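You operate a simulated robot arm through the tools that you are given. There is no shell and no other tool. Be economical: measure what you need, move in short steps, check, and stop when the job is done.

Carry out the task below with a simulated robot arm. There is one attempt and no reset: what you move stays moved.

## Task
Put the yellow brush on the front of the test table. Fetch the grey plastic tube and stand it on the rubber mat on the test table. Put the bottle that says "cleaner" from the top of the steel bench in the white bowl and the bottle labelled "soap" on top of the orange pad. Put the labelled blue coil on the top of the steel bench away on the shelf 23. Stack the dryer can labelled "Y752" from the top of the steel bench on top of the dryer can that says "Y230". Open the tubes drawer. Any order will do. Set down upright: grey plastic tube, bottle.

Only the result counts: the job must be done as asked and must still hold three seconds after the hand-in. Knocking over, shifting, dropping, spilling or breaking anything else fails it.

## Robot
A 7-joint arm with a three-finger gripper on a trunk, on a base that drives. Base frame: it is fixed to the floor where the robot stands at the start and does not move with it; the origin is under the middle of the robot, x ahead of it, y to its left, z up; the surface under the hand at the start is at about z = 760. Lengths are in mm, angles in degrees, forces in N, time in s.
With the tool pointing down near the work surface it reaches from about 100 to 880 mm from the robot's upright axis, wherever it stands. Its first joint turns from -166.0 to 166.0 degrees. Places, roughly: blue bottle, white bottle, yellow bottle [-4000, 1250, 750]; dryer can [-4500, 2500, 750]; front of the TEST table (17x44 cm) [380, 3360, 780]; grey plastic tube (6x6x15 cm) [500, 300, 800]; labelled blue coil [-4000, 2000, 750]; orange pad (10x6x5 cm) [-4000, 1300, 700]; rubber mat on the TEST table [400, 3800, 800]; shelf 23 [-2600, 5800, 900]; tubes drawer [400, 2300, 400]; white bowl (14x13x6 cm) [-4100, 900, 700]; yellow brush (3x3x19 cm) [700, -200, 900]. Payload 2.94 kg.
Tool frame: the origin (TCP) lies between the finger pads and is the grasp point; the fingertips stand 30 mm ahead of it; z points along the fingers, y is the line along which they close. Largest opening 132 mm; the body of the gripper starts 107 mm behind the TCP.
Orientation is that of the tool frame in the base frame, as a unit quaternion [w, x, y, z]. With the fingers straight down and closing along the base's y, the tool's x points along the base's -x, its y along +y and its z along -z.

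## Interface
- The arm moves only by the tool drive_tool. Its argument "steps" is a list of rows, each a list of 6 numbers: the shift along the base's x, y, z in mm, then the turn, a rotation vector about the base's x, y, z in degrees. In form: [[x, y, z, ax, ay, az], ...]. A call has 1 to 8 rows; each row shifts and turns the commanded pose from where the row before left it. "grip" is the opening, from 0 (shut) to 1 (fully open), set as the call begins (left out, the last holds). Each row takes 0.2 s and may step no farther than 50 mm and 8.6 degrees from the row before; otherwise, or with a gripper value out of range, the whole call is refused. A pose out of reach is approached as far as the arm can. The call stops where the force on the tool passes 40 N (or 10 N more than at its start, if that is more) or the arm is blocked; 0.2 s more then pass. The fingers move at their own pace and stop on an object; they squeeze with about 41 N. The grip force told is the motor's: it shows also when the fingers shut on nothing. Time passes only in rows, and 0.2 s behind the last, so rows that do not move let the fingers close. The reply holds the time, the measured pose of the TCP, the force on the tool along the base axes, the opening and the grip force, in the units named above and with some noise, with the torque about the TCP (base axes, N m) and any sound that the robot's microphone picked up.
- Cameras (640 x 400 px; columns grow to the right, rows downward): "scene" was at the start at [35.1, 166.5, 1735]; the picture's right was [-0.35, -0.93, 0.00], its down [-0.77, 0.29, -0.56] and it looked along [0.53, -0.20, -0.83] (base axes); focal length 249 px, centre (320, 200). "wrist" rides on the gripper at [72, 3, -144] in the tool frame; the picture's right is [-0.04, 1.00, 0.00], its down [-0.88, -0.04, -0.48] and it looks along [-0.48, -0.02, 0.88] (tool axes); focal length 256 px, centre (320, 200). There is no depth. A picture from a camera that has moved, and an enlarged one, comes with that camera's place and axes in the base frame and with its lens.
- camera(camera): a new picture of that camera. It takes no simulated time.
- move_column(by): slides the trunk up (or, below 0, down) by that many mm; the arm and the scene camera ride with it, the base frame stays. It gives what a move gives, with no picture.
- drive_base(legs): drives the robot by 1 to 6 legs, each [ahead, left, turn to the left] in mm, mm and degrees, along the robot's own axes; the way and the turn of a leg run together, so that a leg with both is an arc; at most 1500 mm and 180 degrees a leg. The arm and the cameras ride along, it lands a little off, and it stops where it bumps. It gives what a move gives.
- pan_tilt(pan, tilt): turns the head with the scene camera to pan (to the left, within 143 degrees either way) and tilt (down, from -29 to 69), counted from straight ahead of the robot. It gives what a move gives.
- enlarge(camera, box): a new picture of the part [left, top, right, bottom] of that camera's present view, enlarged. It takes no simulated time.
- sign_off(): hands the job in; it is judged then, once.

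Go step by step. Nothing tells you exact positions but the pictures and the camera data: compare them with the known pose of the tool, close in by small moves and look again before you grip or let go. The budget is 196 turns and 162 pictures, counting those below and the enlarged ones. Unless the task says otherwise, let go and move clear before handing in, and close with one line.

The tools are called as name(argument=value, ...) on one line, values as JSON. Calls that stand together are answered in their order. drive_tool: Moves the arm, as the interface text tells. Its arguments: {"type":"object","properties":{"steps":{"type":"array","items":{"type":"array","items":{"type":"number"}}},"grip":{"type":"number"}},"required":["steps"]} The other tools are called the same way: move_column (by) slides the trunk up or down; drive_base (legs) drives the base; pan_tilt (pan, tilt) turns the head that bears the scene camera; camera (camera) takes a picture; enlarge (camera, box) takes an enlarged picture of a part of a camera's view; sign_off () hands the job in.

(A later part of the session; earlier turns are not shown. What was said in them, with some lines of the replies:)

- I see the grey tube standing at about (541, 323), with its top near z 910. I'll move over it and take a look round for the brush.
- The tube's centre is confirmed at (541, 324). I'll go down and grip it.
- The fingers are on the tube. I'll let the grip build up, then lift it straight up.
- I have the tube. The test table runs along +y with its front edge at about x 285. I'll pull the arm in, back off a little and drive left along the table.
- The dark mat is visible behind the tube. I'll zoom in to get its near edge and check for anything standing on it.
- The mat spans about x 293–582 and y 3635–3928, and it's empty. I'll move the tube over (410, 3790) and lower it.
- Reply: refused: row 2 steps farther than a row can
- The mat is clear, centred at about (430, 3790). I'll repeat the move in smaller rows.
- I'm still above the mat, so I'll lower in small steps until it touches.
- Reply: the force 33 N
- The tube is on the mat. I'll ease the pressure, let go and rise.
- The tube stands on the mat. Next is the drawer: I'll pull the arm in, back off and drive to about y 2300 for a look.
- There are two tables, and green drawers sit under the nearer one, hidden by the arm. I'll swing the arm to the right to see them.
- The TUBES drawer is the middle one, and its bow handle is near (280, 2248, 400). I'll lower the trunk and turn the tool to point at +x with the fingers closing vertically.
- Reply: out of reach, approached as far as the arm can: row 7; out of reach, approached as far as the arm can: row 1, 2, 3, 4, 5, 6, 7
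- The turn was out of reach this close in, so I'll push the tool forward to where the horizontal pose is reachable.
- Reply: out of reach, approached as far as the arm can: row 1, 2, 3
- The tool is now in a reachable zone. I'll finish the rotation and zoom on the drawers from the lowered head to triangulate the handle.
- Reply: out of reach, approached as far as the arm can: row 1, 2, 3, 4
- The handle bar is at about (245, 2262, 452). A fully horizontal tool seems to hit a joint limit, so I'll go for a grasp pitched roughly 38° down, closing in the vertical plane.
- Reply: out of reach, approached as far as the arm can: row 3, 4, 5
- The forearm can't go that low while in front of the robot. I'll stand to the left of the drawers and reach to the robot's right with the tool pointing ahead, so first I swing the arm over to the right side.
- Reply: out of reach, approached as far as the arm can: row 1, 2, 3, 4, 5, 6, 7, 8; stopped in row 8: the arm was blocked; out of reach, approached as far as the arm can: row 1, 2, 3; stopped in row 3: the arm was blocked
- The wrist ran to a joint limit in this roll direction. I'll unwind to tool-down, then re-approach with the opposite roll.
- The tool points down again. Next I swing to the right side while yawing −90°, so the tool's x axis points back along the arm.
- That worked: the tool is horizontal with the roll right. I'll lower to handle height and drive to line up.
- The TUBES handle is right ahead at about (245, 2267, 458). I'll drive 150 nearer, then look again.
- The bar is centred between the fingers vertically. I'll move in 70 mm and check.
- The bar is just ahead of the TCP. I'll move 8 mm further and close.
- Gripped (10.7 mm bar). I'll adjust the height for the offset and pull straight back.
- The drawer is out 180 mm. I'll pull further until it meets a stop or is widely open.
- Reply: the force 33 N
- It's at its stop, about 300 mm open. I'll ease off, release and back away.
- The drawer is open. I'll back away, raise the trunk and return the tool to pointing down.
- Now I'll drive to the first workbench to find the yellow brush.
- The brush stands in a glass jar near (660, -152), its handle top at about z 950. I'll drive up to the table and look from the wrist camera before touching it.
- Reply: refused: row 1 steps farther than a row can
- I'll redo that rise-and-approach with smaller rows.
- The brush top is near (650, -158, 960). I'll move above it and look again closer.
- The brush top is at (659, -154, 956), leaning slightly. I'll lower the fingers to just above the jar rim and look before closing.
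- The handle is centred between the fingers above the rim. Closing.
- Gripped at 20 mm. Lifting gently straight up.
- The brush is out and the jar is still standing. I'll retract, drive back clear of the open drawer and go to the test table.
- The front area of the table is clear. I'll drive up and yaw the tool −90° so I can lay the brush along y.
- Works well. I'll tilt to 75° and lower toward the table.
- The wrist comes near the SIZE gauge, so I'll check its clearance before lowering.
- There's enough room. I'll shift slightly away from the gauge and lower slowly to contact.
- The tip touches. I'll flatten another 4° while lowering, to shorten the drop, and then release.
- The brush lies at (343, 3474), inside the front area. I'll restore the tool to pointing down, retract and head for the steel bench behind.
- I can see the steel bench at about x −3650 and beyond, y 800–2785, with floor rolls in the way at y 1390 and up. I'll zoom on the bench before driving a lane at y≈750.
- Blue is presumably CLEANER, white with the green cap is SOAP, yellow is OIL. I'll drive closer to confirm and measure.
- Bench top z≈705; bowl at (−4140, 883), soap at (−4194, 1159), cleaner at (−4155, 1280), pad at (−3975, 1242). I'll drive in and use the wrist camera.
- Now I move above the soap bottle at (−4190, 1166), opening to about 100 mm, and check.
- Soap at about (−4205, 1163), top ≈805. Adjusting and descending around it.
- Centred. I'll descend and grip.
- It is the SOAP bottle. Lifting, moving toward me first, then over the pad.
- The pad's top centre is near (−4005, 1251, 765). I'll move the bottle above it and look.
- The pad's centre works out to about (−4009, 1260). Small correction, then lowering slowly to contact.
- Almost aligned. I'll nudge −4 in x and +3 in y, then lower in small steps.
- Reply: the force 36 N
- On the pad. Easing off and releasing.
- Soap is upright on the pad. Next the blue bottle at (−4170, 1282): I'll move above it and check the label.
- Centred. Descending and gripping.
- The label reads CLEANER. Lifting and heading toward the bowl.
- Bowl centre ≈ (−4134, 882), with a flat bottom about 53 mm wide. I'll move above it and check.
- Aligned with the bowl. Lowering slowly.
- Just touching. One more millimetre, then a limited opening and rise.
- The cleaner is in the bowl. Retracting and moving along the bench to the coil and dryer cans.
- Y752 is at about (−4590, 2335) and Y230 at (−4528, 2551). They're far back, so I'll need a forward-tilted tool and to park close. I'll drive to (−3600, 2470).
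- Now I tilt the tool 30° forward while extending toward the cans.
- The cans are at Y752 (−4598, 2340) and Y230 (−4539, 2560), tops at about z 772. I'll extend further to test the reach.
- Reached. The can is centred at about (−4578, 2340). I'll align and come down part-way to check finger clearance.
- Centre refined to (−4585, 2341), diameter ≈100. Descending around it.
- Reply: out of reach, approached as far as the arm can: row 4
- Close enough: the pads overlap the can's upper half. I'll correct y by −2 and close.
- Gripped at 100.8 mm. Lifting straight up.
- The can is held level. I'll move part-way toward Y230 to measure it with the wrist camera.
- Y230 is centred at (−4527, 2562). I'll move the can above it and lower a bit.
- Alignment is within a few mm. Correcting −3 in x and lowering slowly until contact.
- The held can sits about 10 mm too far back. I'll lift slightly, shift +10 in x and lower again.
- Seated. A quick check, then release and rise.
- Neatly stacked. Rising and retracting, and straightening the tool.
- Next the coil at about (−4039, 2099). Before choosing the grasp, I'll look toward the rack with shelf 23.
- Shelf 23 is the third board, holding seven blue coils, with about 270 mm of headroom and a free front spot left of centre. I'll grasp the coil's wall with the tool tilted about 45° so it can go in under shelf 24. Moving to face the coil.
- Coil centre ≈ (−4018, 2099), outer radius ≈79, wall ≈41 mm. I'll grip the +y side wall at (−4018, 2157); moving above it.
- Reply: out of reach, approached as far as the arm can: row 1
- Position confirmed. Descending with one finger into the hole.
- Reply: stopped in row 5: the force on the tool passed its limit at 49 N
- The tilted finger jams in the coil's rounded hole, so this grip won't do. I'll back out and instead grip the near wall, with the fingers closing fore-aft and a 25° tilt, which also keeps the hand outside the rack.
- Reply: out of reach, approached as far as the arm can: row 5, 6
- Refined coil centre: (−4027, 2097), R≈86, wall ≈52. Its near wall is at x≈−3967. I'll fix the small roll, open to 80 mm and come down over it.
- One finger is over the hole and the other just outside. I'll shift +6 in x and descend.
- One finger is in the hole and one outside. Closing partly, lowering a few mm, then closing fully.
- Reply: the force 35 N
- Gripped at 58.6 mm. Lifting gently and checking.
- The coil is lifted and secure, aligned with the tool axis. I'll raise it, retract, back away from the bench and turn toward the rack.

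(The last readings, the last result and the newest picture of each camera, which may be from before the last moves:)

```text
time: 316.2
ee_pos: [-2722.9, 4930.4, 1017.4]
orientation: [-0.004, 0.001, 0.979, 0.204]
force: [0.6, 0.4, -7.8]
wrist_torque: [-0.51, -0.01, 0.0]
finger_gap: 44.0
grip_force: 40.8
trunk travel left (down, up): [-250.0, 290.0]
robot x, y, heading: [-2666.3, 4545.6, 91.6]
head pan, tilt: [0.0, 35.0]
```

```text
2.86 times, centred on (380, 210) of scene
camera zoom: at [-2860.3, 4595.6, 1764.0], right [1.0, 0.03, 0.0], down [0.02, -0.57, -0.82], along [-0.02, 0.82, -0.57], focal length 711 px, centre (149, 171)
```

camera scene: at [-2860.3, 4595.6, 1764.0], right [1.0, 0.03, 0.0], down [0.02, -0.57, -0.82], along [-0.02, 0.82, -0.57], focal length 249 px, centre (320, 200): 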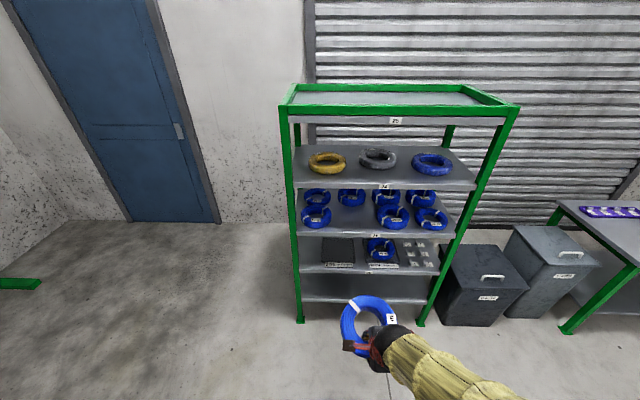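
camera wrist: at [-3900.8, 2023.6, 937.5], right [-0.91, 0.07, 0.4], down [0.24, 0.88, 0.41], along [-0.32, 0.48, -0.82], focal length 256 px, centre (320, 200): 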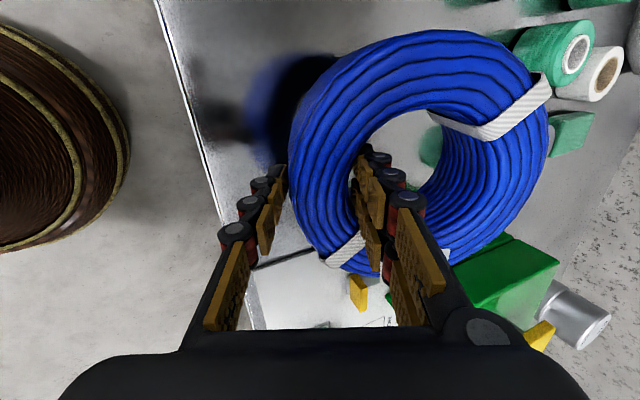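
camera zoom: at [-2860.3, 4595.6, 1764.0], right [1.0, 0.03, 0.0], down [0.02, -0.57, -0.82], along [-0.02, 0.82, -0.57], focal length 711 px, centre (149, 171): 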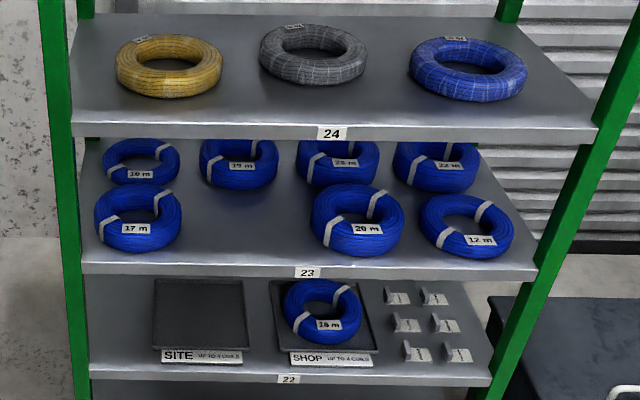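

Shelf 23 has a free front slot between "17 m" and "20 m", centred at about (−2697, 5640). I'll square up and drive closer, then re-measure.

drive_base(legs=[[0, 0, -1.6], [420, 0, 0]])

pan_tilt(pan=0, tilt=45)

camera(camera="scene")

camera(camera="wrist")

```text
time: 319.2
ee_pos: [-2713.2, 5359.8, 1017.3]
orientation: [-0.003, 0.012, 0.979, 0.204]
force: [0.0, -0.6, -6.2]
wrist_torque: [-0.5, 0.02, -0.01]
finger_gap: 43.8
grip_force: 41.0
trunk travel left (down, up): [-250.0, 290.0]
robot x, y, heading: [-2669.0, 4969.6, 90.2]
head pan, tilt: [0.0, 35.0]
```

```text
time: 319.9
ee_pos: [-2714.3, 5358.7, 1018.7]
orientation: [-0.002, 0.012, 0.979, 0.203]
force: [-0.7, 1.1, -7.5]
wrist_torque: [-0.56, -0.01, 0.03]
finger_gap: 43.9
grip_force: 40.5
trunk travel left (down, up): [-250.0, 290.0]
robot x, y, heading: [-2671.3, 4969.0, 90.5]
head pan, tilt: [0.0, 45.0]
```

```text
36 pictures are left
camera scene: at [-2859.9, 5020.6, 1749.3], right [1.0, 0.0, 0.0], down [0.0, -0.71, -0.71], along [0.0, 0.71, -0.71], focal length 249 px, centre (320, 200)
```

scene: 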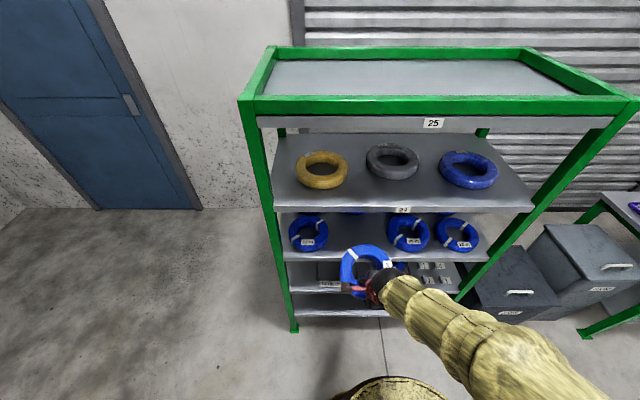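

```text
35 pictures are left
camera wrist: at [-2786.2, 5306.3, 1151.1], right [0.07, 0.91, 0.4], down [0.88, -0.24, 0.41], along [0.48, 0.32, -0.82], focal length 256 px, centre (320, 200)
```

wrist: 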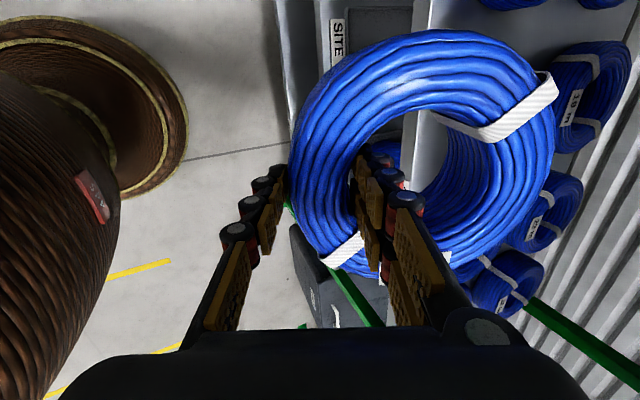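

enlarge(camera="scene", box=[260, 190, 500, 310])

```text
2.67 times, centred on (380, 250) of scene
camera zoom: at [-2859.9, 5020.6, 1749.3], right [1.0, 0.0, 0.0], down [0.0, -0.71, -0.71], along [0.0, 0.71, -0.71], focal length 664 px, centre (160, 67)
```

zoom: 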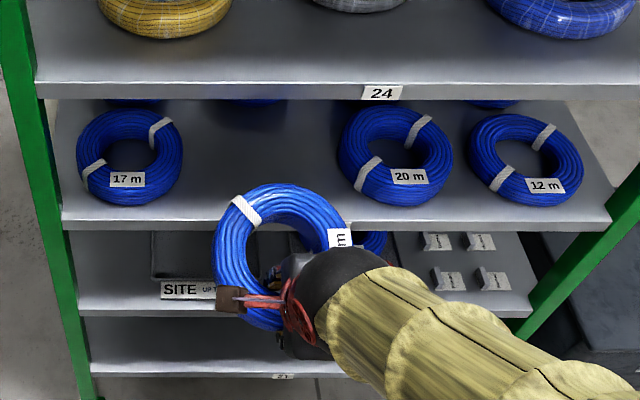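

Shelf 23 surface ≈ z 915, front edge ≈ y 5544, slot centre x ≈ −2710. I'll move the coil into the slot above the shelf.

drive_tool(steps=[[1, 40, -3, 1.2, 0, 0], [1, 40, -3, 1.2, 0, 0], [1, 40, -4, 0, 0, 0], [1, 40, -4, 0, 0, 0], [0, 37, 0, 0, 0, 0], [0, 0, 0, 0, 0, 0]])

enlarge(camera="scene", box=[260, 190, 500, 310])

camera(camera="wrist")

```text
time: 321.3
ee_pos: [-2710.2, 5558.2, 1005.6]
orientation: [-0.003, 0.012, 0.974, 0.225]
force: [-0.4, -0.1, -7.5]
wrist_torque: [-0.53, 0.01, 0.0]
finger_gap: 44.0
grip_force: 41.1
trunk travel left (down, up): [-250.0, 290.0]
robot x, y, heading: [-2667.4, 4963.6, 90.2]
head pan, tilt: [0.0, 45.0]
```

```text
2.67 times, centred on (380, 250) of scene
camera zoom: at [-2859.9, 5021.2, 1749.2], right [1.0, 0.0, 0.0], down [0.0, -0.71, -0.71], along [0.0, 0.71, -0.71], focal length 664 px, centre (160, 67)
```

zoom: 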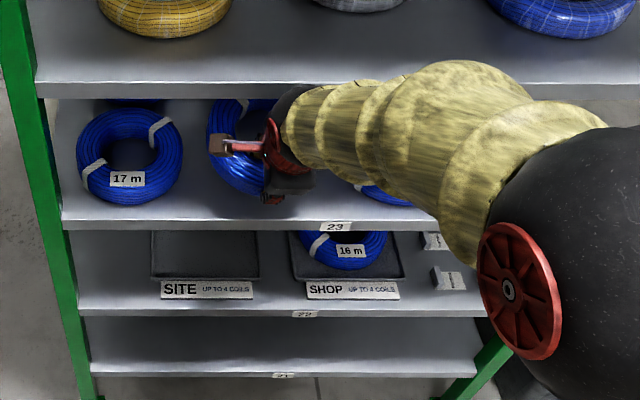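

```text
32 pictures are left
camera wrist: at [-2782.9, 5499.3, 1135.9], right [0.07, 0.9, 0.44], down [0.88, -0.26, 0.4], along [0.48, 0.36, -0.8], focal length 256 px, centre (320, 200)
```

wrist: 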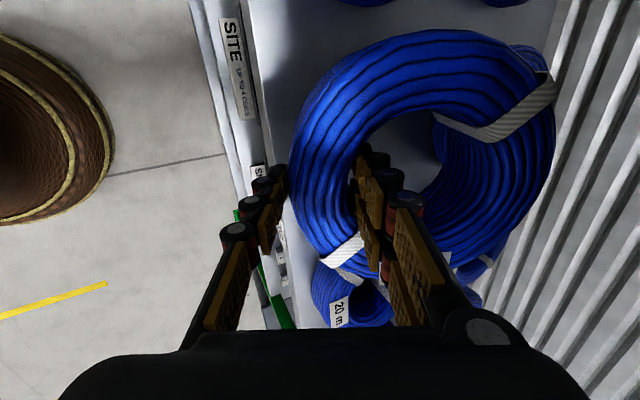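

It fits in the slot. Lowering slowly until the near edge touches.

drive_tool(steps=[[0, 0, -10, 0, 0, 0], [0, 0, -8, 0, 0, 0], [0, 0, -6, 0, 0, 0], [0, 0, -4, 0, 0, 0], [0, 0, 0, 0, 0, 0]])

drive_tool(steps=[[0, 0, -4, 0, 0, 0], [0, 0, -3, 0, 0, 0], [0, 0, -3, 0, 0, 0], [0, 0, 0, 0, 0, 0]])

```text
time: 322.5
ee_pos: [-2710.1, 5555.9, 976.0]
orientation: [-0.003, 0.012, 0.974, 0.225]
force: [0.2, 0.1, -8.4]
wrist_torque: [-0.48, 0.01, 0.01]
finger_gap: 43.9
grip_force: 41.1
trunk travel left (down, up): [-250.0, 290.0]
robot x, y, heading: [-2668.1, 4966.5, 90.4]
head pan, tilt: [0.0, 45.0]
```

```text
time: 323.5
ee_pos: [-2709.2, 5556.0, 966.6]
orientation: [-0.003, 0.012, 0.974, 0.225]
force: [-0.3, -1.1, -6.9]
wrist_torque: [-0.48, 0.02, -0.01]
finger_gap: 43.7
grip_force: 41.1
trunk travel left (down, up): [-250.0, 290.0]
robot x, y, heading: [-2672.6, 4964.4, 90.4]
head pan, tilt: [0.0, 45.0]
```

drive_tool(steps=[[0, 0, -4, 0, 0, 0], [0, 0, -4, 0, 0, 0], [0, 0, -4, 0, 0, 0], [0, 0, -4, 0, 0, 0], [0, 0, 0, 0, 0, 0]])

enlarge(camera="scene", box=[280, 210, 420, 290])

camera(camera="wrist")

```text
time: 324.7
ee_pos: [-2710.2, 5556.6, 949.6]
orientation: [-0.003, 0.012, 0.974, 0.225]
force: [0.5, 0.8, -7.1]
wrist_torque: [-0.5, 0.01, -0.01]
finger_gap: 43.8
grip_force: 41.0
trunk travel left (down, up): [-250.0, 290.0]
robot x, y, heading: [-2669.8, 4972.6, 90.2]
head pan, tilt: [0.0, 45.0]
```

```text
4.57 times, centred on (350, 250) of scene
camera zoom: at [-2859.9, 5021.1, 1749.2], right [1.0, 0.0, 0.0], down [0.0, -0.71, -0.71], along [0.0, 0.71, -0.71], focal length 1138 px, centre (183, -29)
```

zoom: 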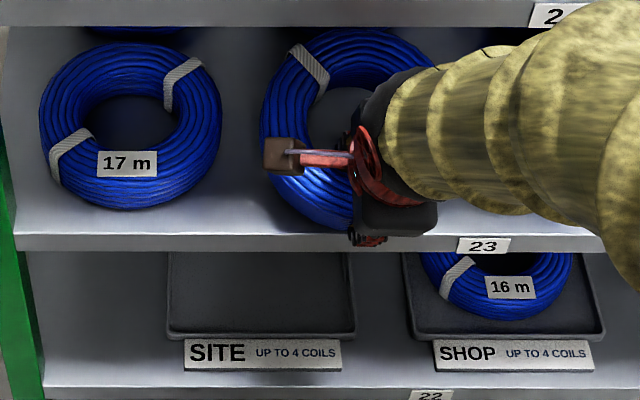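

```text
30 pictures are left
camera wrist: at [-2782.5, 5498.4, 1080.2], right [0.07, 0.9, 0.44], down [0.88, -0.26, 0.4], along [0.48, 0.36, -0.8], focal length 256 px, centre (320, 200)
```

wrist: 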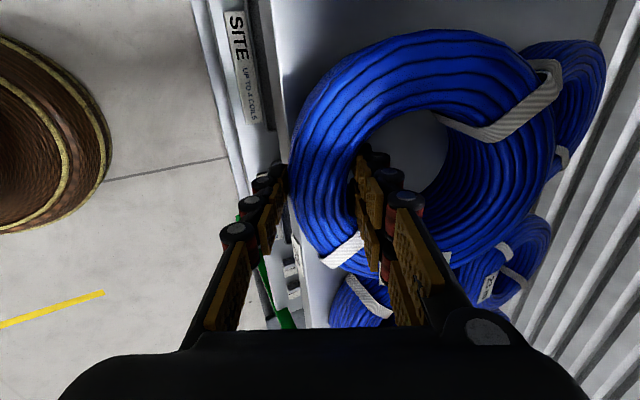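

I'm close to the shelf edge. I'll raise slightly, push 18 mm deeper so the near edge is fully on the shelf, then lower to contact.

drive_tool(steps=[[0, 0, 12, 0, 0, 0], [0, 9, 0, 0, 0, 0], [0, 9, 0, 0, 0, 0], [0, 0, -8, 0, 0, 0], [0, 0, -4, 0, 0, 0], [0, 0, -3, 0, 0, 0], [0, 0, -3, 0, 0, 0], [0, 0, 0, 0, 0, 0]])

drive_tool(steps=[[0, 0, -3, 0, 0, 0], [0, 0, -3, 0, 0, 0], [0, 0, -2, 0, 0, 0], [0, 0, 0, 0, 0, 0]])

```text
time: 326.5
ee_pos: [-2709.7, 5576.4, 949.1]
orientation: [-0.003, 0.012, 0.973, 0.229]
force: [-1.1, -7.1, 32.5]
wrist_torque: [-0.77, -0.07, -0.04]
finger_gap: 43.9
grip_force: 40.6
trunk travel left (down, up): [-250.0, 290.0]
robot x, y, heading: [-2666.4, 4971.1, 90.5]
head pan, tilt: [0.0, 45.0]
```

```text
time: 326.9
ee_pos: [-2710.6, 5580.7, 949.2]
orientation: [-0.004, 0.012, 0.973, 0.232]
force: [1.2, 1.3, 8.7]
wrist_torque: [-0.25, -0.1, -0.08]
finger_gap: 44.1
grip_force: 41.2
trunk travel left (down, up): [-250.0, 290.0]
robot x, y, heading: [-2668.9, 4967.0, 90.5]
head pan, tilt: [0.0, 45.0]
stopped in row 1: the force on the tool passed its limit at 45 N (the readings are from after the stop); the commanded pose is now the measured one
```

The near edge is on the shelf. Opening gently so the coil pivots down flat.

drive_tool(steps=[[0, 0, 0, 0, 0, 0], [0, 0, 0, 0, 0, 0], [0, 0, 0, 0, 0, 0], [0, 0, 0, 0, 0, 0]], grip=0.5)

camera(camera="wrist")

enlarge(camera="scene", box=[280, 210, 420, 290])

```text
time: 327.9
ee_pos: [-2709.2, 5579.0, 947.7]
orientation: [-0.003, 0.011, 0.973, 0.23]
force: [-0.3, 0.5, 0.5]
wrist_torque: [-0.01, 0.02, 0.01]
finger_gap: 65.9
grip_force: 0.0
trunk travel left (down, up): [-250.0, 290.0]
robot x, y, heading: [-2667.8, 4965.5, 90.4]
head pan, tilt: [0.0, 45.0]
```

```text
29 pictures are left
camera wrist: at [-2782.1, 5518.7, 1076.8], right [0.07, 0.89, 0.45], down [0.88, -0.27, 0.4], along [0.47, 0.36, -0.8], focal length 256 px, centre (320, 200)
```

wrist: 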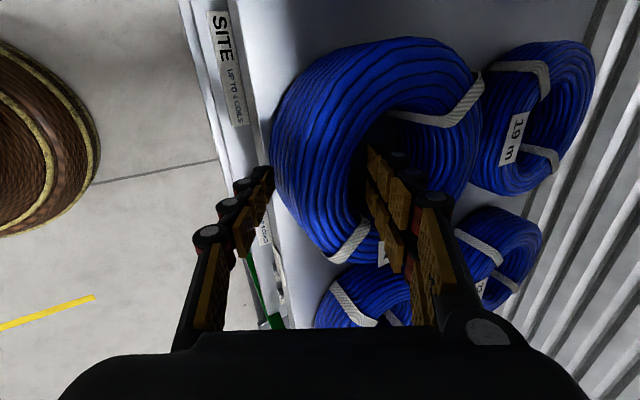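

```text
4.57 times, centred on (350, 250) of scene
camera zoom: at [-2859.8, 5020.3, 1749.3], right [1.0, 0.0, 0.0], down [0.0, -0.71, -0.71], along [0.0, 0.71, -0.71], focal length 1138 px, centre (183, -29)
```

zoom: 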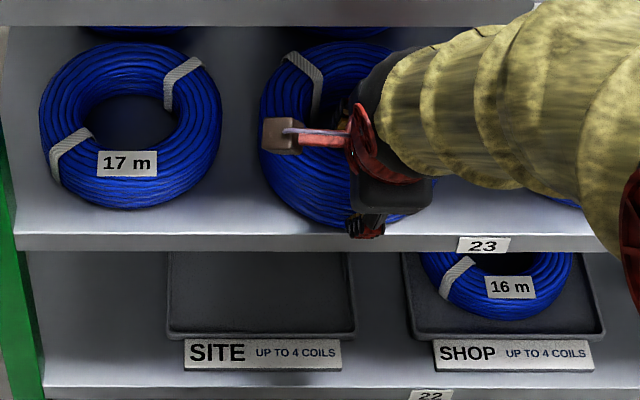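

The coil lies flat on shelf 23. Withdrawing along the tool axis, then back.

drive_tool(steps=[[0, -11, 22, 0, 0, 0], [0, -11, 22, 0, 0, 0], [0, -11, 18, 0, 0, 0], [0, -30, 0, 0, 0, 0], [0, -45, 0, 0, 0, 0], [0, -45, 0, 0, 0, 0], [0, -45, 0, 0, 0, 0], [0, -20, 0, 0, 0, 0]])

camera(camera="scene")

enlarge(camera="scene", box=[260, 190, 500, 310])

```text
time: 329.7
ee_pos: [-2709.9, 5360.8, 1009.7]
orientation: [-0.003, 0.011, 0.973, 0.23]
force: [0.7, -0.4, -0.8]
wrist_torque: [0.05, 0.02, 0.02]
finger_gap: 66.1
grip_force: 0.0
trunk travel left (down, up): [-250.0, 290.0]
robot x, y, heading: [-2668.4, 4969.3, 90.3]
head pan, tilt: [0.0, 45.0]
```

```text
27 pictures are left
camera scene: at [-2859.7, 5019.6, 1749.3], right [1.0, 0.0, 0.0], down [0.0, -0.71, -0.71], along [0.0, 0.71, -0.71], focal length 249 px, centre (320, 200)
```

scene: 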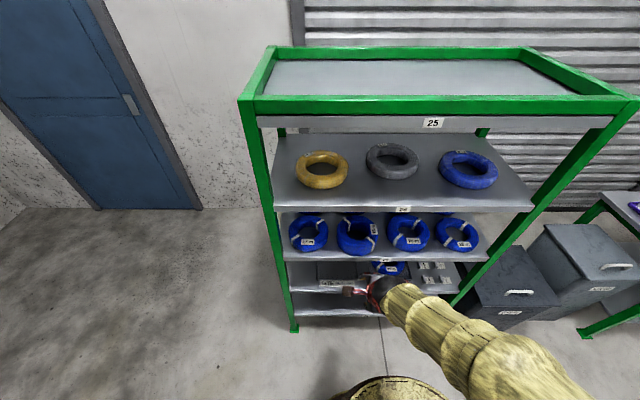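

```text
2.67 times, centred on (380, 250) of scene
camera zoom: at [-2859.7, 5019.6, 1749.3], right [1.0, 0.0, 0.0], down [0.0, -0.71, -0.71], along [0.0, 0.71, -0.71], focal length 664 px, centre (160, 67)
```

zoom: 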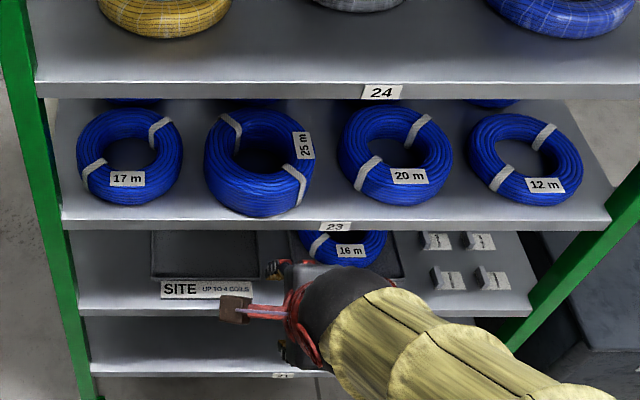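

All the tasks look complete in the pictures: the coil on shelf 23, the cans stacked, the bottles, tube and brush placed, and the TUBES drawer open. The gripper is empty and clear, so I'm handing in.

sign_off()

```text
The job is handed in.
```

All parts of the task are done and the job has been handed in; the simulator reported no pass or fail.
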